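You operate a simulated robot arm through the tools that you are given. There is no shell and no other tool. Be economical: measure what you need, move in short steps, check, and stop when the job is done.

Carry out the task below with a simulated robot arm. There is one attempt and no reset: what you move stays moved.

TASK
Put things in order on the top of the sideboard. At the end: the yellow battery from the top of the sideboard is on the green game box (marked "CARDS"); the blue battery stands on top of the white wiping pad; the bolt wedge from the top of the sideboard stands on top of the green tea tin; the grey glass stands where the bolt wedge stood; whatever was shut is shut again. Leave all else as you found it, and nothing knocked over.

It is judged by the outcome, as a careful person would: the job done as asked, and still so three seconds after it is handed in. It fails if anything else is knocked over, pushed out of place, dropped, spilled or broken.

THE ROBOT
A 7-joint arm with a two-finger parallel gripper, fixed in place. Base frame: the origin is at the foot of the arm, x ahead of it, y to its left, z up; the work surface is at about z = 900. Lengths are in mm, angles in rad, forces in N, time in s.
With the tool pointing down near the work surface it reaches from about 240 to 680 mm from the base axis. Its first joint turns from -1.152 to 1.152 rad. Payload 2.4 kg.
Tool frame: the origin (TCP) lies between the finger pads and is the grasp point; the fingertips stand 30 mm ahead of it; z points along the fingers, y is the line along which they close. The gripper opens to 94 mm. The fingers are 28 mm wide and 10 mm thick; the gripper's body (50 by 96 mm) begins 55 mm behind the TCP.
Orientation is that of the tool frame in the base frame, as [roll, pitch, yaw] about the fixed x, y, z axes, in that order (R = Rz(yaw) Ry(pitch) Rx(roll)). With the fingers straight down and closing along the base's y, the tool's x points along the base's -x, its y along +y and its z along -z.

THE INTERFACE
- The arm moves only by the tool drive_tool. Its arguments are lists of equal length, an entry for each row: "travel": the shift along the base's x, y, z in units of 100 mm (1.0 is 100 mm), a list of three; "rot": the turn, a rotation vector about the base's x, y, z in units of 90 degrees (1.0 is 90 degrees), a list of three; "claw": the gripper command, from -1 (fully open) to 1 (shut), values between in proportion. In form: {"travel": [[x, y, z], ...], "rot": [[ax, ay, az], ...], "claw": [claw, ...]}. A call has 1 to 10 rows; each row is the pose to reach, as a shift and turn from the pose commanded when the call began. A call with a number of a shift or a turn outside -1 to 1 is refused whole. A row lasts 0.2 s, in which the tool goes at most 50 mm and 0.15 rad; a call with a longer step from one row to the next is refused whole, and so is a gripper value outside its range. A pose out of reach is approached as far as the arm can. The call stops where the force on the tool passes 40 N (or 10 N more than at its start, if that is more) or the arm is blocked; 0.2 s more then pass. The fingers move at their own pace (about 153 mm/s each) and stop on an object; they squeeze with about 32 N. The grip force told is the motor's: it shows also when the fingers shut on nothing. Time passes only in rows, and 0.2 s behind the last, so rows that repeat a pose let the fingers close. It gives the time, the measured TCP pose, the force on the tool (base axes), the opening and the grip force at its end, in the units of the frame above (readings bear some noise).
- Cameras (640 x 400 px; columns grow to the right, rows downward): "scene" is fixed at [36.3, 470.2, 1458.8]; the picture's right is [-0.76, -0.65, 0.00], its down [-0.28, 0.33, -0.90] and it looks along [0.58, -0.69, -0.43] (base axes); focal length 332 px, centre (320, 200). "wrist" rides on the gripper at [-37, 0, -58] in the tool frame; the picture's right is [0.00, -1.00, 0.00], its down [0.97, 0.00, -0.24] and it looks along [0.24, 0.00, 0.97] (tool axes); focal length 218 px, centre (320, 200).
- grab_frame(camera): a new picture of that camera. No time passes.
- pixel_to_xyz(camera, pixels): there is no depth. For up to 12 entries [column, row, z] of the newest picture of that camera ("zoom" is the newest enlarged one), the place [x, y] in the base frame at which the ray of that pixel passes the height z, good to about 2 mm. No time passes.
- close_up(camera, box): a new picture of the part [left, top, right, bottom] of that camera's present view, enlarged. No time passes.
- finish_job(): hands the job in; it is judged then, once.

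Work in short steps. Measure before you move; look again where a grasp or a placing could have gone wrong, and mend it. You have 80 turns and 34 pictures in all, those below and enlarged ones among them. Open the gripper and draw the arm clear of the work before you hand the job in, unless the task says otherwise; then end with one line.

The tools are called after "Request:" as a command line: name --argument value ..., lists and objects as JSON in quotes. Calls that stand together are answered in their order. drive_tool: Moves the arm, as the interface text tells. Its arguments: {"type":"object","properties":{"travel":{"type":"array"},"rot":{"type":"array"},"claw":{"type":"array"}},"required":["travel","rot","claw"]} The other tools are called the same way: grab_frame (camera) takes a picture; pixel_to_xyz (camera, pixels) gives the place at which the rays of pixels pass given heights; close_up (camera, box) takes an enlarged picture of a part of a camera's view; finish_job () hands the job in.

At the start:

```text
time: 0.0
tcp_pos: [321.3, -183.1, 1333.0]
ee_rot: [-3.141, 0.0, 3.141]
force: [-1.2, -0.2, 0.2]
gripper_width: 94.1
finger_force: 0.0
```

scene: 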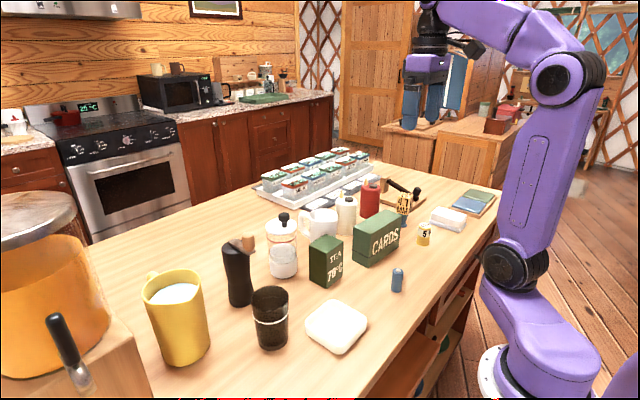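
wrist: 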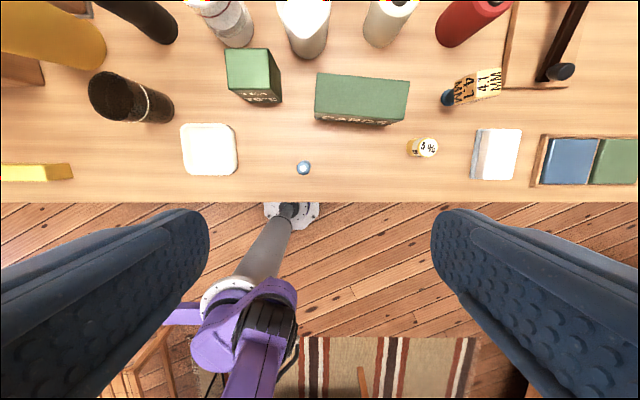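

I'll take close-ups to identify each object.

Request:
close_up --camera "scene" --box '[340, 150, 510, 300]'

Request:
close_up --camera "wrist" --box '[380, 40, 640, 205]'

Request:
close_up --camera "wrist" --box '[0, 40, 320, 205]'

```text
2.67 times, centred on (425, 225) of scene
```

zoom: 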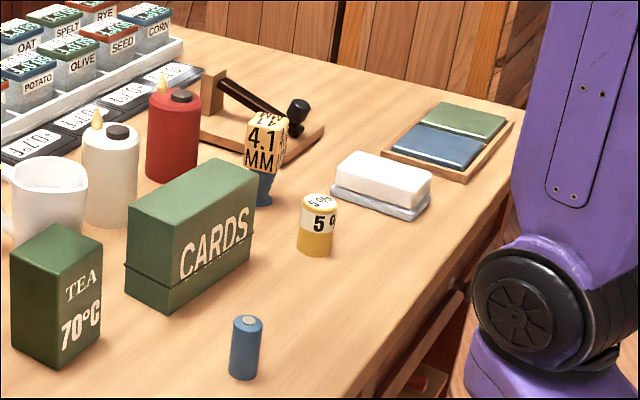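

```text
2.42 times, centred on (510, 122) of wrist
```

zoom: 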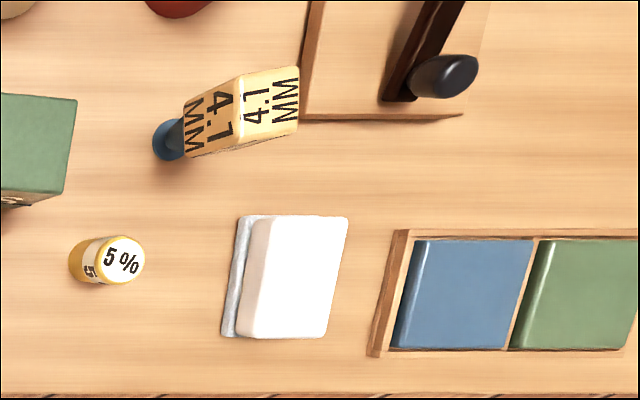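

```text
2.00 times, centred on (160, 122) of wrist
```

zoom: 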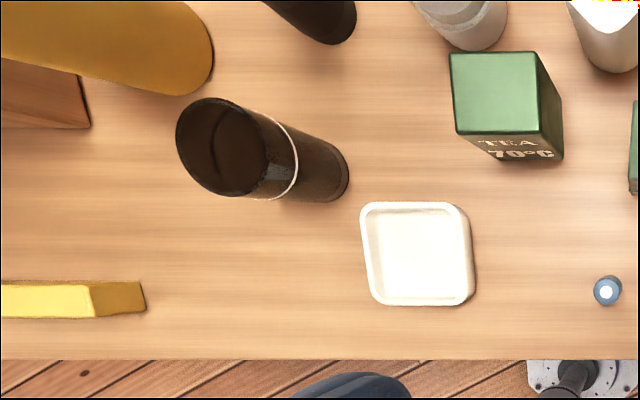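

Several identities are ambiguous (two white pads, 5% cylinder, 4.1 MM piece, yellow block at left). I'll move the wrist left and lower to see better.

Request:
drive_tool --travel '[[0, 0.4, -0.1], [0, 0.8, -0.3], [0, 1.0, -0.6], [0, 1.0, -0.6]]' --rot '[[0, 0, 0], [0, 0, 0], [0, 0, 0], [0, 0, 0]]' --claw '[-1, -1, -1, -1]'

Request:
drive_tool --travel '[[0, 0.4, 0], [0, 0.8, -0.2], [0, 1.0, -0.5], [0, 1.0, -0.5]]' --rot '[[0, 0, 0], [0, 0, 0], [0, 0, 0], [0, 0, 0]]' --claw '[-1, -1, -1, -1]'

Request:
grab_frame --camera "wrist"

```text
time: 1.0
tcp_pos: [319.4, -83.7, 1271.5]
ee_rot: [-3.14, 0.0, 3.14]
force: [0.4, -0.4, -0.2]
gripper_width: 94.0
finger_force: 0.1
```

```text
time: 2.0
tcp_pos: [319.9, 15.5, 1223.2]
ee_rot: [3.141, 0.0, -3.141]
force: [0.5, 0.1, -0.5]
gripper_width: 94.1
finger_force: 0.0
```

```text
28 pictures are left
```

wrist: 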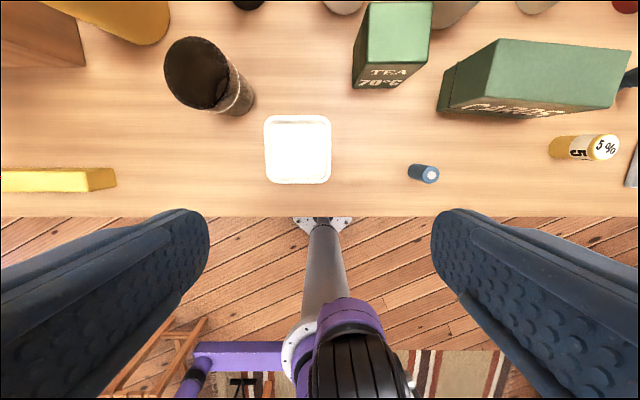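

Request:
pixel_to_xyz --camera "wrist" --pixels '[[0, 180, 900], [115, 180, 900], [298, 150, 900], [424, 172, 900], [300, 216, 900], [560, 155, 900], [245, 105, 900], [390, 85, 900]]'

Request:
drive_tool --travel '[[0, 0.4, 0], [0, 0.8, -0.2], [0, 1.0, -0.5], [0, 1.0, -0.5]]' --rot '[[0, 0, 0], [0, 0, 0], [0, 0, 0], [0, 0, 0]]' --claw '[-1, -1, -1, -1]'

Request:
drive_tool --travel '[[0, 0.4, 0], [0, 0.8, 0], [0, 1.0, 0], [0, 1.0, 0]]' --rot '[[0, 0, 0], [0, 0, 0], [0, 0, 0], [0, 0, 0]]' --claw '[-1, -1, -1, -1]'

Request:
grab_frame --camera "wrist"

```text
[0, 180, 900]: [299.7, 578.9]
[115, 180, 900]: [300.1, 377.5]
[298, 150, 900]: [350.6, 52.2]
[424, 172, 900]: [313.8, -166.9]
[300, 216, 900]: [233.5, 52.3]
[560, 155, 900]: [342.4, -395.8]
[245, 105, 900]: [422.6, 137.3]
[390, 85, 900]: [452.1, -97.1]
```

```text
time: 3.0
tcp_pos: [320.0, 118.4, 1169.8]
ee_rot: [-3.141, 0.0, -3.141]
force: [-0.6, -0.4, 0.3]
gripper_width: 94.0
finger_force: 0.0
```

```text
time: 4.0
tcp_pos: [319.6, 215.8, 1172.5]
ee_rot: [3.141, -0.001, 3.141]
force: [0.3, -0.3, 0.0]
gripper_width: 93.9
finger_force: 0.0
```

```text
27 pictures are left
```

wrist: 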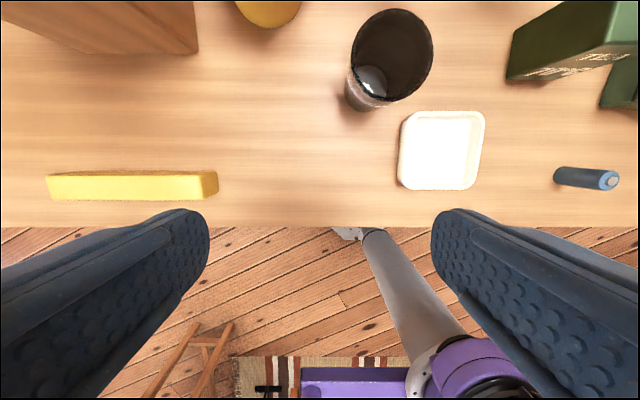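

Request:
close_up --camera "wrist" --box '[20, 120, 260, 270]'

Request:
close_up --camera "scene" --box '[380, 175, 470, 255]'

```text
2.67 times, centred on (140, 195) of wrist
```

zoom: 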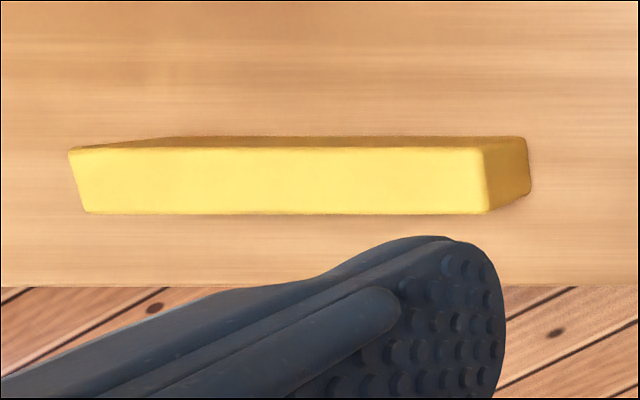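

```text
5.00 times, centred on (425, 215) of scene
```

zoom: 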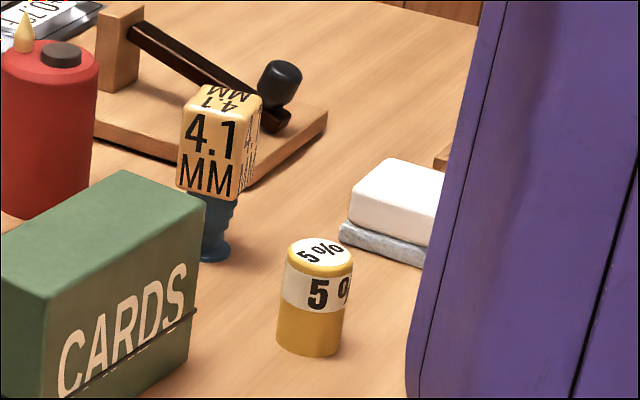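

Request:
close_up --camera "scene" --box '[220, 270, 420, 395]'

Request:
drive_tool --travel '[[0, -0.45, 0.1], [0, -0.9, 0.2], [0, -1.0, 0.2]]' --rot '[[0, 0, 0], [0, 0, 0], [0, 0, 0]]' --claw '[-1, -1, -1]'

Request:
drive_tool --travel '[[0, -0.45, 0], [0, -0.9, 0], [0, -1.0, 0]]' --rot '[[0, 0, 0], [0, 0, 0], [0, 0, 0]]' --claw '[-1, -1, -1]'

Request:
drive_tool --travel '[[0, -0.45, 0], [0, -0.9, 0], [0, -1.0, 0]]' --rot '[[0, 0, 0], [0, 0, 0], [0, 0, 0]]' --claw '[-1, -1, -1]'

Request:
drive_tool --travel '[[0, -0.45, 0], [0, -0.9, 0], [0, -1.0, 0]]' --rot '[[0, 0, 0], [0, 0, 0], [0, 0, 0]]' --claw '[-1, -1, -1]'

Request:
drive_tool --travel '[[0, -0.45, 0], [0, -0.9, 0], [0, -1.0, 0], [0, -1.0, 0]]' --rot '[[0, 0, 0], [0, 0, 0], [0, 0, 0], [0, 0, 0]]' --claw '[-1, -1, -1, -1]'

Request:
grab_frame --camera "wrist"

```text
3.20 times, centred on (320, 332) of scene
```

zoom: 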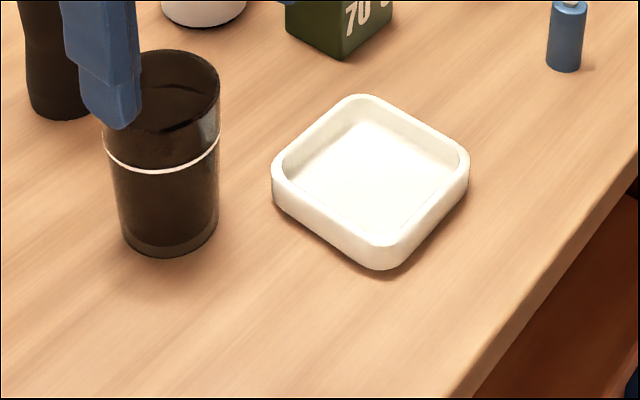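

```text
time: 4.8
tcp_pos: [321.5, 116.3, 1191.9]
ee_rot: [-3.141, -0.001, -3.141]
force: [-0.7, -0.1, 0.3]
gripper_width: 94.2
finger_force: 0.0
```

```text
time: 5.6
tcp_pos: [320.8, 16.2, 1192.2]
ee_rot: [-3.141, -0.002, 3.14]
force: [0.0, -0.1, 0.9]
gripper_width: 94.2
finger_force: 0.0
```

```text
time: 6.4
tcp_pos: [320.4, -84.2, 1191.6]
ee_rot: [3.14, 0.0, 3.14]
force: [-0.8, 0.2, 0.2]
gripper_width: 94.1
finger_force: 0.0
```

```text
time: 7.2
tcp_pos: [319.9, -183.7, 1192.8]
ee_rot: [3.141, 0.0, -3.141]
force: [0.3, 0.0, -0.6]
gripper_width: 93.8
finger_force: 0.0
```

```text
time: 8.2
tcp_pos: [318.4, -282.2, 1192.7]
ee_rot: [3.141, 0.0, 3.141]
force: [-0.7, -0.2, -0.3]
gripper_width: 94.0
finger_force: 0.1
```

```text
23 pictures are left
```

wrist: 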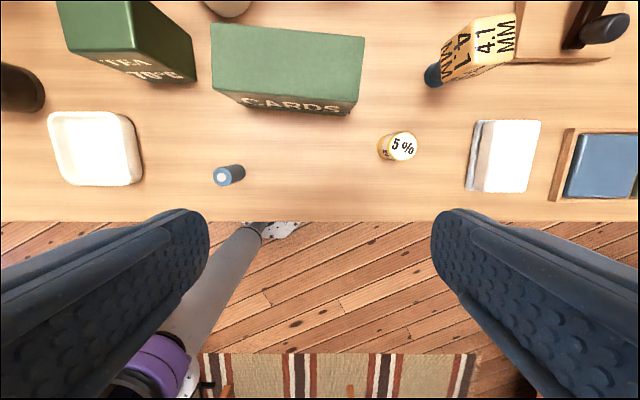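

Request:
pixel_to_xyz --camera "wrist" --pixels '[[237, 173, 900], [222, 175, 940], [386, 148, 900], [403, 147, 940], [433, 75, 900], [490, 45, 980], [475, 120, 900], [466, 191, 900], [541, 121, 925], [529, 193, 925], [350, 113, 900], [362, 38, 1000]]'

Request:
close_up --camera "wrist" --box '[380, 0, 640, 210]'

```text
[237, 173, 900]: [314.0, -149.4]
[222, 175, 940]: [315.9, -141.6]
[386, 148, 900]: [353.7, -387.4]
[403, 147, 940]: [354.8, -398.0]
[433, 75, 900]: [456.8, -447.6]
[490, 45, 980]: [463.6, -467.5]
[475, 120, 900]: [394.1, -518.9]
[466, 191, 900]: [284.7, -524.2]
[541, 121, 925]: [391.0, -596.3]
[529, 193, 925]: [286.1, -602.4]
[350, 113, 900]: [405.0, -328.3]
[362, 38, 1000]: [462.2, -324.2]
```

```text
1.90 times, centred on (510, 105) of wrist
```

zoom: 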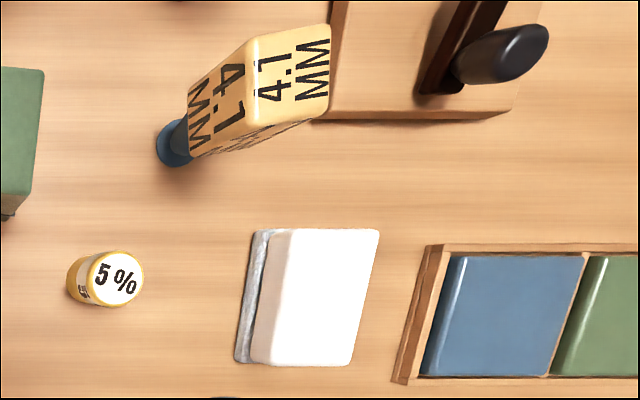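

Request:
pixel_to_xyz --camera "scene" --pixels '[[397, 290, 900], [398, 270, 950], [398, 270, 940], [424, 243, 900], [424, 224, 945], [403, 226, 900], [406, 193, 980], [406, 193, 970], [310, 242, 1000], [325, 286, 900], [381, 212, 1000], [270, 345, 900]]'

Request:
close_up --camera "scene" --box '[230, 190, 430, 315]'

```text
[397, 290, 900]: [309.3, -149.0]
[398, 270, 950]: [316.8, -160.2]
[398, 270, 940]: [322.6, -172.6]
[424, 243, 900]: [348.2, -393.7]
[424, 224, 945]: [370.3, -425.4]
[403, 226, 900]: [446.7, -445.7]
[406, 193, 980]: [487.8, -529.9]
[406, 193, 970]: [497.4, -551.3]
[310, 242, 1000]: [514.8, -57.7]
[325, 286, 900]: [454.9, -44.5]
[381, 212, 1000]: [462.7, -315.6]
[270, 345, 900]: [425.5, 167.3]
```

```text
3.20 times, centred on (330, 252) of scene
```

zoom: 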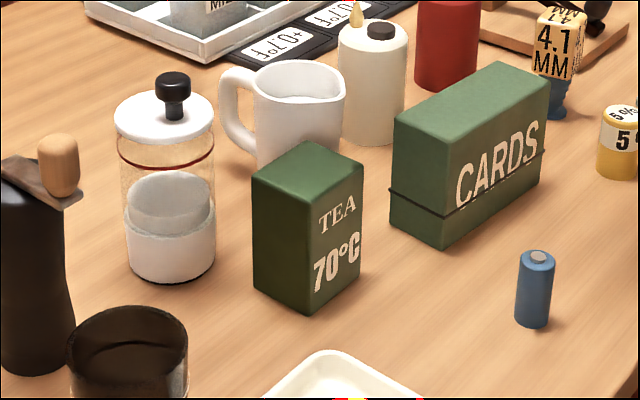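

Request:
pixel_to_xyz --camera "scene" --pixels '[[368.4, 267.6, 900], [367.5, 234.2, 1000], [353, 228, 1000], [402, 214.5, 1000], [388, 209.5, 1000], [400.5, 254, 900], [326.9, 287.5, 900], [325.9, 253.6, 1000], [309, 244.5, 1000], [343.5, 240, 1000], [326, 234, 1000], [343, 271, 900]]'

Request:
pixel_to_xyz --camera "wrist" --pixels '[[211, 24, 1000], [365, 37, 1000], [357, 103, 1000], [214, 92, 1000], [142, 49, 1000], [135, 1, 1000], [66, 50, 1000], [198, 80, 900]]'

```text
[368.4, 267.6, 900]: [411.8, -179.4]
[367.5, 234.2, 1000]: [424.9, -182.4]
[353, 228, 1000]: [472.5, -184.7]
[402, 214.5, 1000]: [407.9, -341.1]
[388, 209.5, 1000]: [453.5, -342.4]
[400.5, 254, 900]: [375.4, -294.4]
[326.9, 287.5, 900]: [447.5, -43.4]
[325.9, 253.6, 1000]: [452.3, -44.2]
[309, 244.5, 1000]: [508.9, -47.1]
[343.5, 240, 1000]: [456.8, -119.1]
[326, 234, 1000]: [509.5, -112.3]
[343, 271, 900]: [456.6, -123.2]
```

```text
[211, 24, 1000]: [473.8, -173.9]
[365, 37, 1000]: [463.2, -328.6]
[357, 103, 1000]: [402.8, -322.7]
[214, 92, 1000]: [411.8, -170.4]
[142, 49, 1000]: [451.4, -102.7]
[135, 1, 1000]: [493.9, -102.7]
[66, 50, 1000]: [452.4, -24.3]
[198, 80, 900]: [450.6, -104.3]
```

Identification: 5% cylinder = yellow battery, 4.1 MM piece = bolt wedge (~(448,-443), top ≈1022), eraser-like block = wiping pad. Moving above the wedge for a precise look.

Request:
drive_tool --travel '[[0.3, -0.35, 0], [0.6, -0.7, 0], [0.9, -1.0, 0], [0.9, -1.0, 0]]' --rot '[[0, 0, 0], [0, 0, 0], [0, 0, 0], [0, 0, 0]]' --claw '[-1, -1, -1, -1]'

Request:
drive_tool --travel '[[0.2, -0.3, -0.1], [0.4, -0.6, -0.4], [0.4, -0.6, -0.6], [0.4, -0.6, -0.6]]' --rot '[[0, 0, 0], [0, 0, 0], [0, 0, 0], [0, 0, 0]]' --claw '[-1, -1, -1, -1]'

Request:
grab_frame --camera "wrist"

Request:
close_up --camera "scene" --box '[380, 150, 500, 250]'

```text
time: 9.2
tcp_pos: [409.2, -383.9, 1192.3]
ee_rot: [-3.141, 0.0, 3.141]
force: [-0.2, 0.1, -0.3]
gripper_width: 94.0
finger_force: 0.1
```

```text
time: 10.2
tcp_pos: [450.8, -443.1, 1132.1]
ee_rot: [-3.14, -0.001, -3.141]
force: [-1.0, 0.1, -0.5]
gripper_width: 94.0
finger_force: 0.1
```

```text
20 pictures are left
```

wrist: 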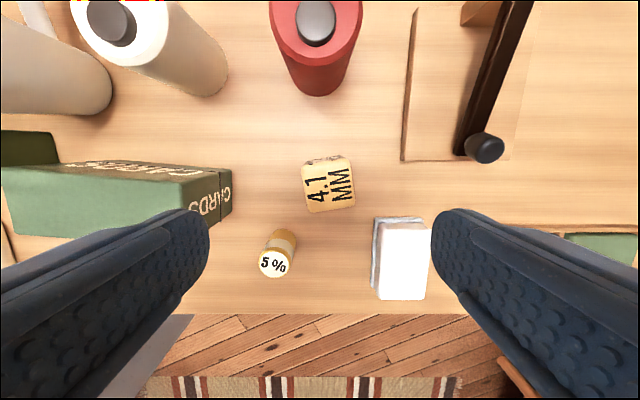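

```text
4.00 times, centred on (440, 200) of scene
```

zoom: 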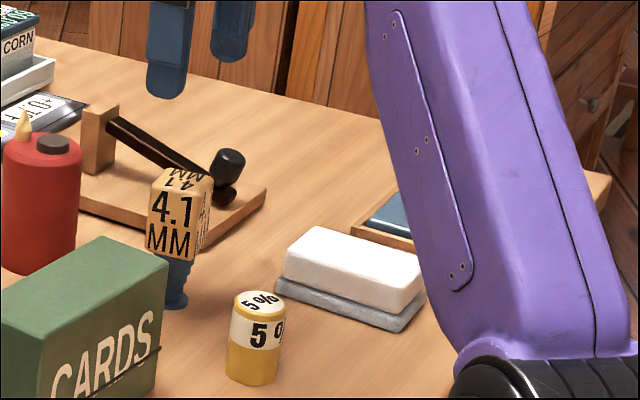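

Request:
pixel_to_xyz --camera "wrist" --pixels '[[303, 166, 1020], [351, 157, 1020], [356, 205, 1020], [310, 212, 1020], [262, 265, 960], [294, 265, 960], [278, 250, 960], [273, 279, 960], [385, 222, 930], [427, 222, 930], [380, 299, 930], [425, 299, 930]]'

Request:
pixel_to_xyz --camera "scene" --pixels '[[404.5, 193.5, 1020], [413, 206.5, 940], [399, 206, 940], [394, 218, 920], [425, 209, 930], [460, 212, 930], [442, 226.5, 920], [424, 225, 960]]'

```text
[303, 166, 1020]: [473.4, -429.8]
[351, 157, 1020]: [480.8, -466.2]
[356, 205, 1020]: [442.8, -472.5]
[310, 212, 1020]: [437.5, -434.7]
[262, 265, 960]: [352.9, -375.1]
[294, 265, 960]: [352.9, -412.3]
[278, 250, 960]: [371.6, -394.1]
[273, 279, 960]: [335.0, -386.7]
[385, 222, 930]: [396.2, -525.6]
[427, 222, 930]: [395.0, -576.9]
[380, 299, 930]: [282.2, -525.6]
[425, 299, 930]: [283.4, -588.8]
```

```text
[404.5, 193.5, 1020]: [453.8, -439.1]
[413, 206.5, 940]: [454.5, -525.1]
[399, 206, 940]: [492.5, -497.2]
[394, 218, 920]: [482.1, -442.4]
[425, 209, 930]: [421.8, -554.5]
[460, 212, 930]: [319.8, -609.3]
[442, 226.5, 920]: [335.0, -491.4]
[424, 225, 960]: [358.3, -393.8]
```

Wedge head centre ≈ (458,-451), 38 mm square, yaw ≈ 9°, top z ≈ 1015. Descending to grip the head at z ≈ 988.

Request:
drive_tool --travel '[[0.067, -0.079, 0], [0.067, -0.079, -0.4], [0.067, -0.079, -0.7], [0.067, -0.079, -0.95], [0.067, -0.079, -0.95]]' --rot '[[0, 0, 0.09], [0, 0, 0.102], [0, 0, 0.102], [0, 0, 0.102], [0, 0, 0.102]]' --claw '[-1, -1, -1, -1, -1]'

Request:
drive_tool --travel '[[0, 0, -0.25], [0, 0, -0.5], [0, 0, -0.5], [0, 0, -0.5], [0, 0, -0.5], [0, 0, -0.5]]' --rot '[[0, 0, 0], [0, 0, 0], [0, 0, 0], [0, 0, 0], [0, 0, 0], [0, 0, 0]]' --claw '[-1, -1, -1, -0.2, 0.2, 0.4]'

```text
time: 11.4
tcp_pos: [457.7, -452.3, 1034.0]
ee_rot: [3.142, 0.002, -2.981]
force: [-0.7, 0.0, 0.4]
gripper_width: 94.2
finger_force: 0.1
```

```text
time: 12.8
tcp_pos: [458.9, -452.1, 986.2]
ee_rot: [-3.141, 0.0, -2.981]
force: [-1.2, 1.4, 0.9]
gripper_width: 46.6
finger_force: 32.2
```

Request:
drive_tool --travel '[[0, 0, 0], [0, 0, 0.1], [0, 0, 0.3]]' --rot '[[0, 0, 0], [0, 0, 0], [0, 0, 0]]' --claw '[1, 1, 1]'

Request:
close_up --camera "scene" --box '[360, 130, 480, 250]'

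```text
time: 13.6
tcp_pos: [457.5, -452.4, 1017.6]
ee_rot: [3.141, 0.0, -2.981]
force: [-0.3, -0.5, -2.6]
gripper_width: 46.2
finger_force: 31.8
```

```text
3.33 times, centred on (420, 190) of scene
```

zoom: 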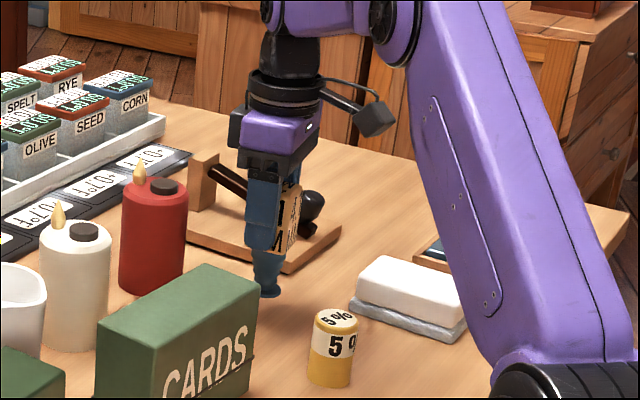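

Request:
drive_tool --travel '[[0, 0, 0.45], [0, 0, 0.9], [0, 0, 1.0], [0, 0, 1.0]]' --rot '[[0, 0, 0], [0, 0, 0], [0, 0, 0], [0, 0, 0]]' --claw '[1, 1, 1, 1]'

Request:
drive_tool --travel '[[0, 0.25, 0.3], [0, 0.6, 0.3], [0, 0.9, 0.3], [0, 1.0, 0.3]]' --rot '[[0, 0, 0], [0, 0, 0], [0, 0, 0], [0, 0, 0]]' --claw '[1, 1, 1, 1]'

Request:
drive_tool --travel '[[0, 0.3, 0], [0, 0.65, 0], [0, 0.9, 0], [0, 1.0, 0]]' --rot '[[0, 0, 0], [0, 0, 0], [0, 0, 0], [0, 0, 0]]' --claw '[1, 1, 1, 1]'

Request:
drive_tool --travel '[[0, 0.3, 0], [0, 0.65, 0], [0, 0.9, 0], [0, 1.0, 0], [0, 1.0, 0]]' --rot '[[0, 0, 0], [0, 0, 0], [0, 0, 0], [0, 0, 0], [0, 0, 0]]' --claw '[1, 1, 1, 1, 1]'

Request:
grab_frame --camera "wrist"

```text
time: 14.6
tcp_pos: [457.1, -451.6, 1117.4]
ee_rot: [-3.141, -0.002, -2.98]
force: [0.0, 1.0, -1.9]
gripper_width: 46.1
finger_force: 32.2
```

```text
time: 15.6
tcp_pos: [457.7, -350.7, 1147.7]
ee_rot: [-3.139, 0.001, -2.983]
force: [0.5, -0.2, -2.2]
gripper_width: 46.5
finger_force: 31.8
```

```text
time: 16.6
tcp_pos: [458.0, -251.5, 1146.4]
ee_rot: [-3.141, 0.001, -2.981]
force: [1.0, 0.3, -3.1]
gripper_width: 46.3
finger_force: 32.6
```

```text
time: 17.8
tcp_pos: [457.8, -150.2, 1146.4]
ee_rot: [-3.14, 0.001, -2.981]
force: [0.0, 0.3, -2.6]
gripper_width: 46.2
finger_force: 32.1
```

```text
17 pictures are left
```

wrist: 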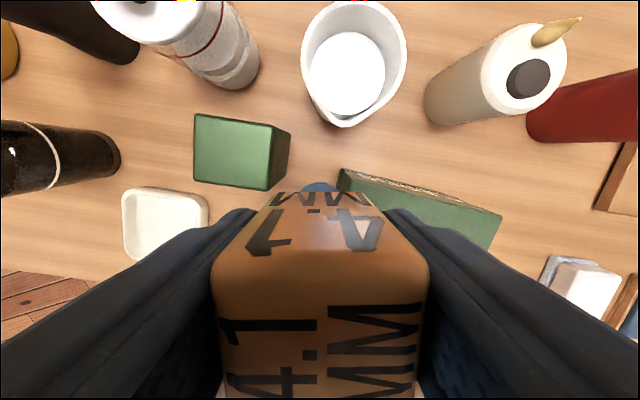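

Request:
pixel_to_xyz --camera "wrist" --pixels '[[195, 113, 1005], [273, 126, 1005], [268, 190, 1005], [194, 180, 1005], [291, 135, 900], [286, 174, 900], [102, 165, 900], [118, 160, 900], [108, 148, 900]]'

```text
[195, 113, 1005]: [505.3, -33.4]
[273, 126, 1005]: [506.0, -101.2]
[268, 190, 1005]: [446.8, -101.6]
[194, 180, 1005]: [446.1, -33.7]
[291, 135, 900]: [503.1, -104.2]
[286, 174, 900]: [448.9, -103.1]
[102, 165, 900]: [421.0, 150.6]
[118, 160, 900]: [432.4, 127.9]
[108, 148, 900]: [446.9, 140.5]
```

Tin top spans x 446–506, y −101…−33; centre (476,−68). Moving over and lowering.

Request:
drive_tool --travel '[[0.1, 0.3, 0], [0.18, 0.6, 0], [0.18, 0.83, 0], [0.18, 0.83, -0.2], [0.18, 0.83, -0.35], [0.18, 0.83, -0.45], [0.18, 0.83, -0.46]]' --rot '[[0, 0, 0], [0, 0, 0], [0, 0, 0], [0, 0, 0], [0, 0, 0], [0, 0, 0], [0, 0, 0]]' --claw '[1, 1, 1, 1, 1, 1, 1]'

Request:
close_up --camera "scene" --box '[270, 170, 390, 300]'

```text
time: 19.4
tcp_pos: [475.6, -69.5, 1101.9]
ee_rot: [3.141, 0.0, -2.981]
force: [0.3, -0.3, -2.4]
gripper_width: 46.2
finger_force: 31.8
```

```text
3.08 times, centred on (330, 235) of scene
```

zoom: 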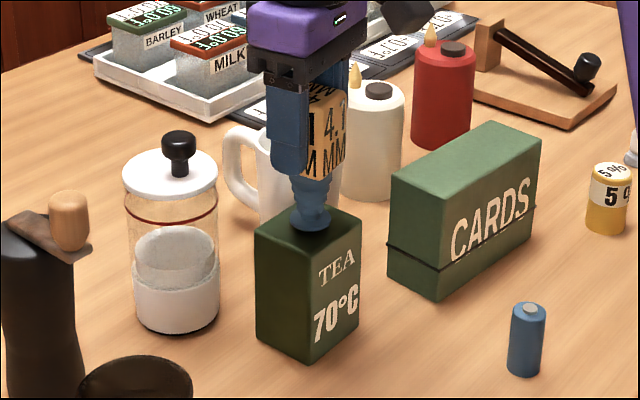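

Request:
drive_tool --travel '[[0, 0, -0.02], [0, 0, -0.04], [0, 0, -0.05]]' --rot '[[0, 0, 0], [0, 0, 0], [0, 0, 0]]' --claw '[1, 1, 1]'

Request:
drive_tool --travel '[[0, 0, -0.01], [0, 0, -0.02], [0, 0, -0.03]]' --rot '[[0, 0, 0], [0, 0, 0], [0, 0, 0]]' --claw '[1, 1, 1]'

```text
time: 20.2
tcp_pos: [475.4, -68.7, 1096.6]
ee_rot: [3.14, -0.001, -2.982]
force: [-3.5, -0.7, 7.7]
gripper_width: 46.1
finger_force: 31.9
```

```text
time: 20.9
tcp_pos: [477.9, -68.2, 1096.5]
ee_rot: [-3.14, 0.004, -2.98]
force: [-3.3, 1.2, 8.8]
gripper_width: 46.0
finger_force: 31.8
stopped in row 3: the force on the tool passed its limit (the readings are from after the stop); the commanded pose is now the measured one
```

Contact at z ≈ 1096.5. Opening and withdrawing straight up.

Request:
drive_tool --travel '[[0, 0, 0.005], [0, 0, 0.005], [0, 0, 0.005], [0, 0, 0.3], [0, 0, 0.7], [0, 0, 1.0]]' --rot '[[0, 0, 0], [0, 0, 0], [0, 0, 0], [0, 0, 0], [0, 0, 0], [0, 0, 0]]' --claw '[-0.1, -0.4, -1, -1, -1, -1]'

Request:
drive_tool --travel '[[-0.3, 0.3, 0], [-0.6, 0.6, 0], [-0.8, 0.9, 0], [-0.8, 1.0, 0], [-0.8, 1.0, 0]]' --rot '[[0, 0, -0.09], [0, 0, -0.102], [0, 0, -0.102], [0, 0, -0.102], [0, 0, -0.102]]' --claw '[-1, -1, -1, -1, -1]'

Request:
grab_frame --camera "wrist"

Request:
grab_frame --camera "scene"

```text
time: 22.3
tcp_pos: [478.1, -70.2, 1199.1]
ee_rot: [-3.14, 0.006, -2.979]
force: [0.3, 0.7, 0.7]
gripper_width: 93.9
finger_force: 0.0
```

```text
time: 23.5
tcp_pos: [397.1, 32.0, 1196.0]
ee_rot: [-3.14, 0.006, 3.141]
force: [0.0, -0.6, 0.4]
gripper_width: 93.7
finger_force: 0.1
```

```text
15 pictures are left
```

wrist: 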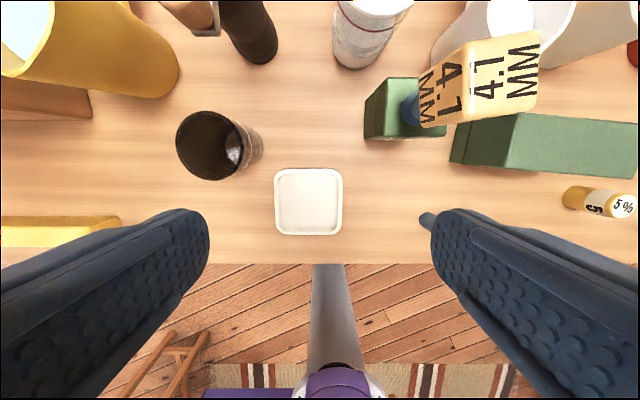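

```text
14 pictures are left
```

scene: 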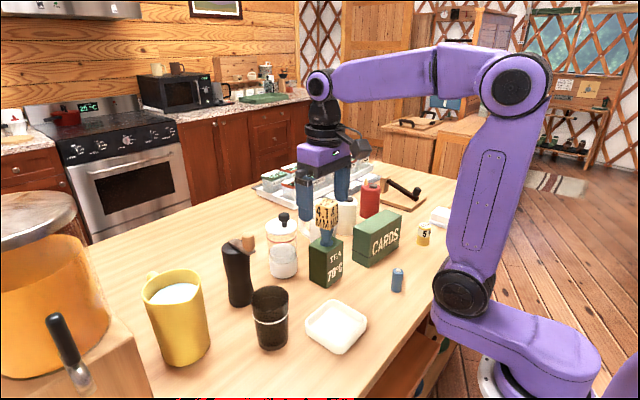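

Request:
pixel_to_xyz --camera "wrist" --pixels '[[208, 145, 1000], [208, 145, 1020], [177, 145, 1000], [239, 145, 1000], [208, 113, 1000], [208, 179, 1000], [262, 150, 900], [250, 172, 900]]'

Request:
pixel_to_xyz --camera "scene" --pixels '[[270.5, 297, 1000], [270.5, 297, 1020], [272, 339, 900], [257, 339, 900], [288, 339, 900]]'

Request:
close_up --camera "scene" --box '[220, 265, 330, 370]'

```text
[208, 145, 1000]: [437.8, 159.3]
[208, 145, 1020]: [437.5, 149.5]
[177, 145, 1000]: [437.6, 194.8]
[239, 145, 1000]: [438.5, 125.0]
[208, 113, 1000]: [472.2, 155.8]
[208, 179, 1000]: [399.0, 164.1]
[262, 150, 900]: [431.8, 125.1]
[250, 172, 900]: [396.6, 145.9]
```

```text
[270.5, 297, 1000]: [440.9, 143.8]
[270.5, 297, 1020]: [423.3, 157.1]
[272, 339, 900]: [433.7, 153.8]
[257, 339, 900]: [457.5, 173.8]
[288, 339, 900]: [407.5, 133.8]
```

```text
3.81 times, centred on (275, 318) of scene
```

zoom: 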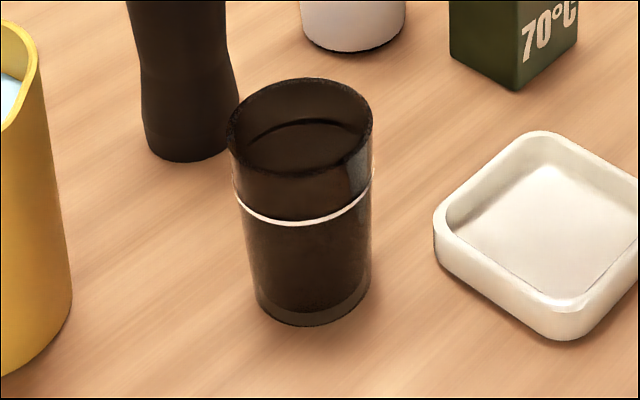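

Request:
drive_tool --travel '[[0.1, 0.3, 0], [0.2, 0.6, 0], [0.36, 0.9, 0], [0.36, 1.0, -0.2], [0.36, 1.0, -0.2]]' --rot '[[0, 0, 0], [0, 0, 0], [0, 0, 0], [0, 0, 0], [0, 0, 0]]' --claw '[-1, -1, -1, -1, -1]'

Request:
drive_tool --travel '[[0, 0.21, -0.2], [0, 0.21, -0.5], [0, 0.21, -0.6], [0, 0.21, -0.6]]' --rot '[[0, 0, 0], [0, 0, 0], [0, 0, 0], [0, 0, 0]]' --claw '[-1, -1, -1, -1]'

Request:
grab_frame --camera "wrist"

```text
time: 24.7
tcp_pos: [433.4, 132.0, 1175.8]
ee_rot: [-3.14, 0.005, -3.141]
force: [-1.1, -0.3, 0.4]
gripper_width: 94.1
finger_force: 0.0
```

```text
time: 25.7
tcp_pos: [432.8, 153.0, 1117.1]
ee_rot: [-3.14, 0.006, -3.141]
force: [0.1, 0.3, 0.2]
gripper_width: 94.0
finger_force: 0.0
```

```text
12 pictures are left
```

wrist: 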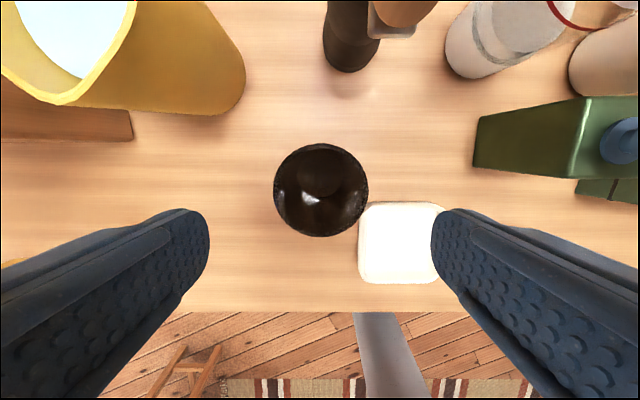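

Request:
pixel_to_xyz --camera "wrist" --pixels '[[274, 190, 1012], [368, 190, 1012], [321, 143, 1012], [321, 237, 1012], [359, 205, 920], [362, 275, 920]]'

```text
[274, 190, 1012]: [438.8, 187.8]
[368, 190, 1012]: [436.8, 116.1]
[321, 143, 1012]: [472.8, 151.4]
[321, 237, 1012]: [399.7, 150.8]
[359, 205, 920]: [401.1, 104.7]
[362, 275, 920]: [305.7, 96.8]
```

Rim centre (436.5,151.7), ~72 mm across; dish is clear. Descending to z ≈ 968 and gripping.

Request:
drive_tool --travel '[[0.025, -0.01, -0.3], [0.025, -0.01, -0.6], [0.025, -0.01, -0.85], [0.025, -0.01, -0.98], [0.025, -0.01, -0.98]]' --rot '[[0, 0, 0], [0, 0, 0], [0, 0, 0], [0, 0, 0], [0, 0, 0]]' --claw '[-1, -1, -1, -1, -1]'

Request:
drive_tool --travel '[[0, 0, -0.25], [0, 0, -0.5], [0, 0, -0.5], [0, 0, -0.5], [0, 0, -0.5], [0, 0, -0.5]]' --rot '[[0, 0, 0], [0, 0, 0], [0, 0, 0], [0, 0, 0], [0, 0, 0], [0, 0, 0]]' --claw '[-1, -1, -0.7, -0.5, -0.2, 0.1]'

Request:
drive_tool --travel '[[0, 0, 0], [0, 0, 0.1], [0, 0, 0.3], [0, 0, 0.6], [0, 0, 0.9], [0, 0, 1.0]]' --rot '[[0, 0, 0], [0, 0, 0], [0, 0, 0], [0, 0, 0], [0, 0, 0], [0, 0, 0]]' --claw '[1, 1, 1, 1, 1, 1]'

Request:
close_up --camera "scene" --box '[190, 180, 390, 340]'

```text
time: 26.9
tcp_pos: [436.1, 152.1, 1018.6]
ee_rot: [-3.14, 0.005, 3.141]
force: [-1.0, 0.2, 0.1]
gripper_width: 94.0
finger_force: 0.0
```

```text
time: 28.3
tcp_pos: [434.7, 152.0, 967.6]
ee_rot: [-3.14, 0.006, -3.141]
force: [-0.3, 0.4, -0.3]
gripper_width: 72.7
finger_force: 32.0
```

```text
time: 29.7
tcp_pos: [434.6, 151.6, 1066.4]
ee_rot: [-3.14, 0.004, 3.141]
force: [0.7, 0.4, -0.9]
gripper_width: 72.4
finger_force: 31.9
```

```text
2.50 times, centred on (290, 260) of scene
```

zoom: 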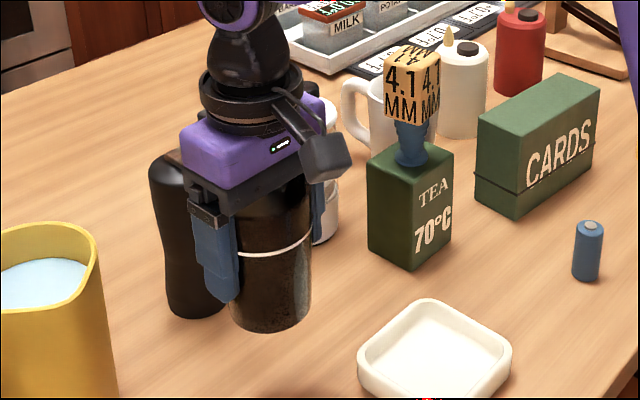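

Request:
drive_tool --travel '[[0, 0, 0.25], [-0.2, 0, 0.5], [-0.5, 0, 0.55], [-0.8, 0, 0.55], [-1.0, 0, 0.55], [-1.0, -0.3, 0.55], [-1.0, -0.65, 0.55], [-1.0, -1.0, 0.55]]' --rot '[[0, 0, 0], [0, 0, 0], [0, 0, 0], [0, 0, 0], [0, 0, 0], [0, 0, 0], [0, 0, 0], [0, 0, 0]]' --claw '[1, 1, 1, 1, 1, 1, 1, 1]'

Request:
drive_tool --travel '[[0, -0.35, 0], [0, -0.7, 0], [0, -1.0, 0]]' --rot '[[0, 0, 0], [0, 0, 0], [0, 0, 0]]' --claw '[1, 1, 1]'

Request:
drive_tool --travel '[[0, -0.35, 0], [0, -0.7, 0], [0, -1.0, 0]]' --rot '[[0, 0, 0], [0, 0, 0], [0, 0, 0]]' --claw '[1, 1, 1]'

Request:
drive_tool --travel '[[0, -0.35, 0], [0, -0.7, 0], [0, -1.0, 0]]' --rot '[[0, 0, 0], [0, 0, 0], [0, 0, 0]]' --claw '[1, 1, 1]'

Request:
drive_tool --travel '[[0, -0.35, 0], [0, -0.7, 0], [0, -1.0, 0]]' --rot '[[0, 0, 0], [0, 0, 0], [0, 0, 0]]' --claw '[1, 1, 1]'

Request:
drive_tool --travel '[[0, -0.35, 0], [0, -0.7, 0], [0, -1.0, 0], [0, -1.0, 0]]' --rot '[[0, 0, 0], [0, 0, 0], [0, 0, 0], [0, 0, 0]]' --claw '[1, 1, 1, 1]'

```text
time: 31.5
tcp_pos: [337.9, 50.5, 1122.9]
ee_rot: [-3.142, 0.005, -3.14]
force: [0.5, -0.2, -1.5]
gripper_width: 72.4
finger_force: 32.3
```

```text
time: 32.3
tcp_pos: [336.4, -48.0, 1123.8]
ee_rot: [-3.138, 0.006, -3.141]
force: [-0.5, -0.7, -0.5]
gripper_width: 72.7
finger_force: 32.4
```

```text
time: 33.1
tcp_pos: [336.2, -147.5, 1123.2]
ee_rot: [-3.14, 0.005, -3.141]
force: [0.3, -0.4, -0.4]
gripper_width: 72.4
finger_force: 31.9
```

```text
time: 33.9
tcp_pos: [333.4, -248.9, 1123.3]
ee_rot: [-3.14, 0.005, -3.14]
force: [0.0, -0.3, -0.8]
gripper_width: 72.2
finger_force: 32.3
```

```text
time: 34.7
tcp_pos: [334.7, -349.1, 1123.0]
ee_rot: [-3.14, 0.004, -3.141]
force: [0.4, 0.0, -1.5]
gripper_width: 72.0
finger_force: 32.5
```

```text
time: 35.7
tcp_pos: [336.7, -449.1, 1122.2]
ee_rot: [-3.139, 0.005, 3.14]
force: [0.6, 0.2, -0.8]
gripper_width: 72.2
finger_force: 32.2
```

Request:
drive_tool --travel '[[0.35, 0, 0], [0.7, -0.01, 0], [1.0, -0.028, 0]]' --rot '[[0, 0, 0], [0, 0, 0], [0, 0, 0]]' --claw '[1, 1, 1]'

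Request:
drive_tool --travel '[[0.216, 0, 0], [0.216, 0, -0.3], [0.216, 0, -0.6], [0.216, 0, -0.9], [0.216, 0, -1.0], [0.216, 0, -1.0]]' --rot '[[0, 0, 0], [0, 0, 0], [0, 0, 0], [0, 0, 0], [0, 0, 0], [0, 0, 0]]' --claw '[1, 1, 1, 1, 1, 1]'

Request:
close_up --camera "scene" --box '[340, 130, 500, 260]'

```text
time: 36.5
tcp_pos: [435.1, -451.7, 1123.1]
ee_rot: [-3.139, 0.005, -3.141]
force: [0.1, 0.1, -0.6]
gripper_width: 72.4
finger_force: 31.7
```

```text
time: 37.9
tcp_pos: [456.2, -450.6, 1022.2]
ee_rot: [-3.14, 0.004, -3.141]
force: [-0.8, -0.5, -1.6]
gripper_width: 72.2
finger_force: 32.0
```

```text
3.08 times, centred on (420, 195) of scene
```

zoom: 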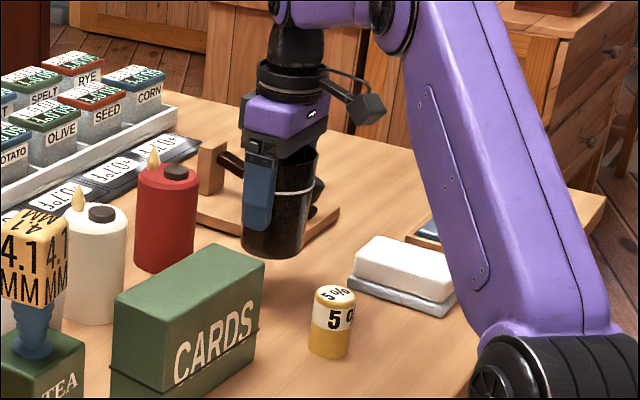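

Glass is upright and clear of neighbours; lowering to just above the surface, then gently to contact.

Request:
drive_tool --travel '[[0, 0, -0.2], [0, 0, -0.4], [0, 0, -0.5], [0, 0, -0.5]]' --rot '[[0, 0, 0], [0, 0, 0], [0, 0, 0], [0, 0, 0]]' --claw '[1, 1, 1, 1]'

Request:
drive_tool --travel '[[0, 0, -0.01], [0, 0, -0.02], [0, 0, -0.03], [0, 0, -0.04]]' --rot '[[0, 0, 0], [0, 0, 0], [0, 0, 0], [0, 0, 0]]' --claw '[1, 1, 1, 1]'

```text
time: 38.9
tcp_pos: [456.8, -451.0, 972.5]
ee_rot: [-3.14, 0.005, 3.14]
force: [-0.2, 0.1, -0.5]
gripper_width: 71.9
finger_force: 32.5
```

```text
time: 39.9
tcp_pos: [457.1, -451.6, 969.2]
ee_rot: [-3.14, 0.005, 3.14]
force: [0.5, 0.1, -1.0]
gripper_width: 72.1
finger_force: 32.1
```

Request:
drive_tool --travel '[[0, 0, -0.01], [0, 0, -0.02], [0, 0, -0.02]]' --rot '[[0, 0, 0], [0, 0, 0], [0, 0, 0]]' --claw '[1, 1, 1]'

```text
time: 40.7
tcp_pos: [456.7, -453.4, 967.8]
ee_rot: [-3.139, 0.006, 3.141]
force: [-2.6, 1.4, 11.8]
gripper_width: 72.2
finger_force: 32.1
```

Contact (11.8 N upward). Releasing and rising, then moving over the blue battery.

Request:
drive_tool --travel '[[0, 0, 0.01], [0, 0, 0.01], [0, 0, 0.01], [0, 0, 0.3], [0, 0, 0.6], [0, 0, 1.0]]' --rot '[[0, 0, 0], [0, 0, 0], [0, 0, 0], [0, 0, 0], [0, 0, 0], [0, 0, 0]]' --claw '[-0.6, -0.8, -1, -1, -1, -1]'

Request:
drive_tool --travel '[[0, 0, 0.3], [-0.3, 0.2, 0.55], [-0.6, 0.5, 0.55], [-0.9, 0.8, 0.55], [-1.0, 1.0, 0.55]]' --rot '[[0, 0, 0], [0, 0, 0], [0, 0, 0], [0, 0, 0], [0, 0, 0]]' --claw '[-1, -1, -1, -1, -1]'

Request:
drive_tool --travel '[[-0.15, 0.4, 0], [-0.3, 0.8, 0], [-0.4, 1.0, 0]]' --rot '[[0, 0, 0], [0, 0, 0], [0, 0, 0]]' --claw '[-1, -1, -1]'

Request:
drive_tool --travel '[[0, 0.4, -0.2], [0, 0.8, -0.5], [-0.05, 1.0, -0.9], [-0.05, 1.0, -1.0], [-0.05, 1.0, -1.0]]' --rot '[[0, 0, 0], [0, 0, 0], [0, 0, 0], [0, 0, 0], [0, 0, 0]]' --claw '[-1, -1, -1, -1, -1]'

Request:
grab_frame --camera "wrist"

Request:
grab_frame --camera "scene"

```text
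time: 42.1
tcp_pos: [455.9, -451.6, 1066.8]
ee_rot: [-3.14, 0.005, -3.141]
force: [-0.8, -0.1, 0.9]
gripper_width: 93.7
finger_force: 0.1
```

```text
time: 43.3
tcp_pos: [356.8, -349.3, 1124.2]
ee_rot: [-3.14, 0.006, 3.142]
force: [0.2, -0.4, -0.2]
gripper_width: 93.9
finger_force: 0.0
```

```text
time: 44.1
tcp_pos: [317.4, -251.9, 1122.2]
ee_rot: [-3.14, 0.005, -3.141]
force: [-0.3, -0.5, -0.5]
gripper_width: 94.1
finger_force: 0.0
```

```text
time: 45.3
tcp_pos: [312.0, -151.0, 1023.7]
ee_rot: [-3.14, 0.006, 3.141]
force: [-0.3, 0.1, 0.3]
gripper_width: 93.8
finger_force: 0.1
```

```text
9 pictures are left
```

wrist: 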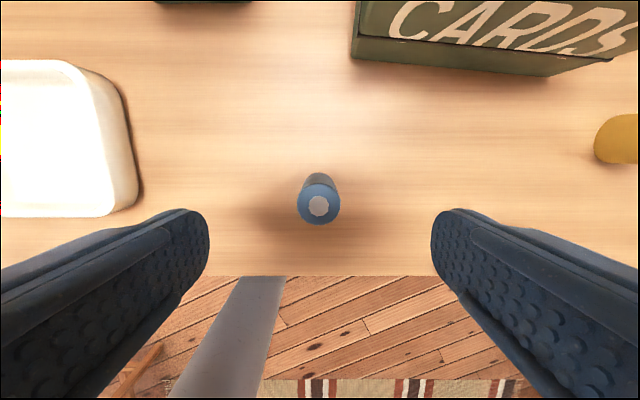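

```text
8 pictures are left
```

scene: 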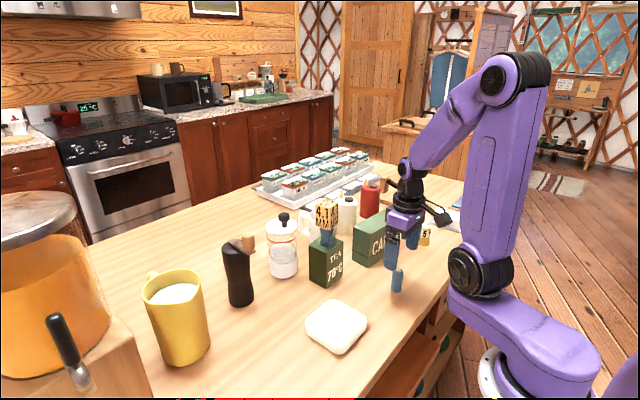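

Request:
pixel_to_xyz --camera "wrist" --pixels '[[318, 205, 957], [320, 178, 900]]'

Request:
drive_tool --travel '[[0, 0, -0.3], [0, 0, -0.3]]' --rot '[[0, 0, 0], [0, 0, 0]]' --claw '[-1, -1]'

```text
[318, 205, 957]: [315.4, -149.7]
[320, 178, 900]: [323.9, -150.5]
```

```text
time: 45.9
tcp_pos: [310.5, -149.7, 991.1]
ee_rot: [-3.141, 0.004, -3.141]
force: [-0.2, 0.4, 0.4]
gripper_width: 94.0
finger_force: 0.1
```

Request:
drive_tool --travel '[[0.01, 0.01, -0.25], [0.01, 0.01, -0.485], [0.01, 0.01, -0.485], [0.01, 0.01, -0.485], [0.01, 0.01, -0.485], [0.01, 0.01, -0.485], [0.01, 0.01, -0.485], [0.01, 0.01, -0.485]]' --rot '[[0, 0, 0], [0, 0, 0], [0, 0, 0], [0, 0, 0], [0, 0, 0], [0, 0, 0], [0, 0, 0], [0, 0, 0]]' --claw '[-1, -1, -0.6, -0.2, 0.2, 0.4, 0.6, 1]'

Request:
drive_tool --travel '[[0, 0, 0.2], [0, 0, 0.5], [0, 0, 0.9], [0, -0.2, 1.0], [0, -0.5, 1.0], [0, -0.9, 1.0], [0, -1.0, 1.0]]' --rot '[[0, 0, 0], [0, 0, 0], [0, 0, 0], [0, 0, 0], [0, 0, 0], [0, 0, 0], [0, 0, 0]]' --claw '[1, 1, 1, 1, 1, 1, 1]'

```text
time: 47.7
tcp_pos: [311.5, -148.3, 942.4]
ee_rot: [-3.14, 0.004, 3.141]
force: [0.3, 0.1, 0.6]
gripper_width: 25.5
finger_force: 32.1
```

```text
time: 49.3
tcp_pos: [312.7, -250.9, 1042.4]
ee_rot: [-3.14, 0.004, 3.14]
force: [0.0, -0.4, -0.7]
gripper_width: 25.7
finger_force: 31.9
```

Request:
drive_tool --travel '[[0, -0.4, 0.1], [0, -0.8, 0.3], [0, -1.0, 0.5]]' --rot '[[0, 0, 0], [0, 0, 0], [0, 0, 0]]' --claw '[1, 1, 1]'

Request:
drive_tool --travel '[[0, -0.4, 0.1], [0, -0.8, 0.1], [0, -1.0, 0.1], [0, -1.0, 0.1]]' --rot '[[0, 0, 0], [0, 0, 0], [0, 0, 0], [0, 0, 0]]' --claw '[1, 1, 1, 1]'

Request:
grab_frame --camera "wrist"

```text
time: 50.1
tcp_pos: [312.5, -350.7, 1094.9]
ee_rot: [-3.14, 0.005, 3.14]
force: [-0.4, -0.5, -0.5]
gripper_width: 25.7
finger_force: 31.9
```

```text
time: 51.1
tcp_pos: [312.4, -451.0, 1102.0]
ee_rot: [-3.14, 0.005, 3.142]
force: [0.1, 0.7, -0.4]
gripper_width: 25.4
finger_force: 31.9
```

```text
7 pictures are left
```

wrist: 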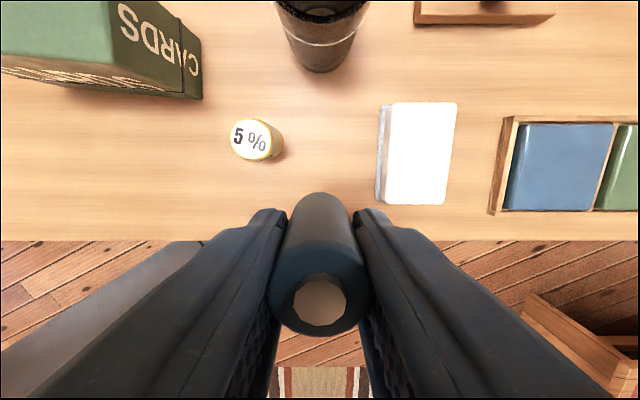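

Request:
pixel_to_xyz --camera "wrist" --pixels '[[390, 103, 940], [457, 103, 940], [448, 204, 940], [384, 204, 940], [380, 105, 900], [376, 200, 900], [242, 137, 963], [270, 140, 963], [256, 121, 963], [252, 157, 963]]'

Request:
pixel_to_xyz --camera "scene" --pixels '[[429, 222.5, 900], [431.5, 212.5, 930], [431.5, 212.5, 940], [460, 221, 900], [438, 207, 940]]'

```text
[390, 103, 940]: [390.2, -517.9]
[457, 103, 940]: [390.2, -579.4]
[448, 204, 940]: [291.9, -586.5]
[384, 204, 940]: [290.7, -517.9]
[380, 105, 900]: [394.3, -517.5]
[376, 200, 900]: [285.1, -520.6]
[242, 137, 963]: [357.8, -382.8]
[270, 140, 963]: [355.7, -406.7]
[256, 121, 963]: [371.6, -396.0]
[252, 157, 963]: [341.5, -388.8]
```

```text
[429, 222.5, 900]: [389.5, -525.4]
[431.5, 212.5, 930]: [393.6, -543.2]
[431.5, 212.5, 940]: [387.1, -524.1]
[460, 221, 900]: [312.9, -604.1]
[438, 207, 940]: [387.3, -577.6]
```

Pad top ≈ z 942, x 291–390, y −518…−583. Moving the battery over its centre (341,−551) and lowering.

Request:
drive_tool --travel '[[0.1, -0.35, 0], [0.2, -0.7, 0], [0.27, -1.0, 0], [0.27, -1.0, -0.3], [0.27, -1.0, -0.6], [0.27, -1.0, -0.9], [0.27, -1.0, -1.0], [0.27, -1.0, -1.0]]' --rot '[[0, 0, 0], [0, 0, 0], [0, 0, 0], [0, 0, 0], [0, 0, 0], [0, 0, 0], [0, 0, 0], [0, 0, 0]]' --claw '[1, 1, 1, 1, 1, 1, 1, 1]'

Request:
drive_tool --travel '[[0, 0, -0.03], [0, 0, -0.06], [0, 0, -0.09], [0, 0, -0.12]]' --rot '[[0, 0, 0], [0, 0, 0], [0, 0, 0], [0, 0, 0]]' --claw '[1, 1, 1, 1]'

```text
time: 52.9
tcp_pos: [341.0, -549.8, 1004.0]
ee_rot: [-3.141, 0.007, 3.14]
force: [-0.6, -0.5, 0.2]
gripper_width: 25.5
finger_force: 32.1
```

```text
time: 53.9
tcp_pos: [340.2, -549.5, 991.5]
ee_rot: [-3.139, 0.005, -3.141]
force: [0.2, 0.9, -1.0]
gripper_width: 25.7
finger_force: 32.1
```

Request:
drive_tool --travel '[[0, 0, -0.01], [0, 0, -0.02], [0, 0, -0.03], [0, 0, -0.04]]' --rot '[[0, 0, 0], [0, 0, 0], [0, 0, 0], [0, 0, 0]]' --claw '[1, 1, 1, 1]'

Request:
close_up --camera "scene" --box '[390, 160, 490, 250]'

```text
time: 54.9
tcp_pos: [340.9, -550.5, 987.4]
ee_rot: [-3.14, 0.006, 3.141]
force: [0.2, -0.1, -0.3]
gripper_width: 25.5
finger_force: 31.8
```

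```text
4.44 times, centred on (440, 205) of scene
```

zoom: 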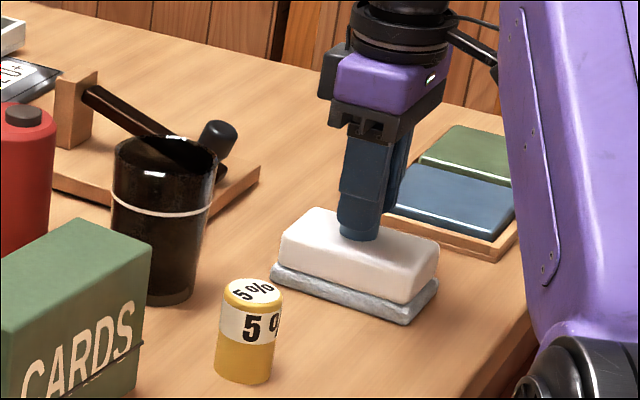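

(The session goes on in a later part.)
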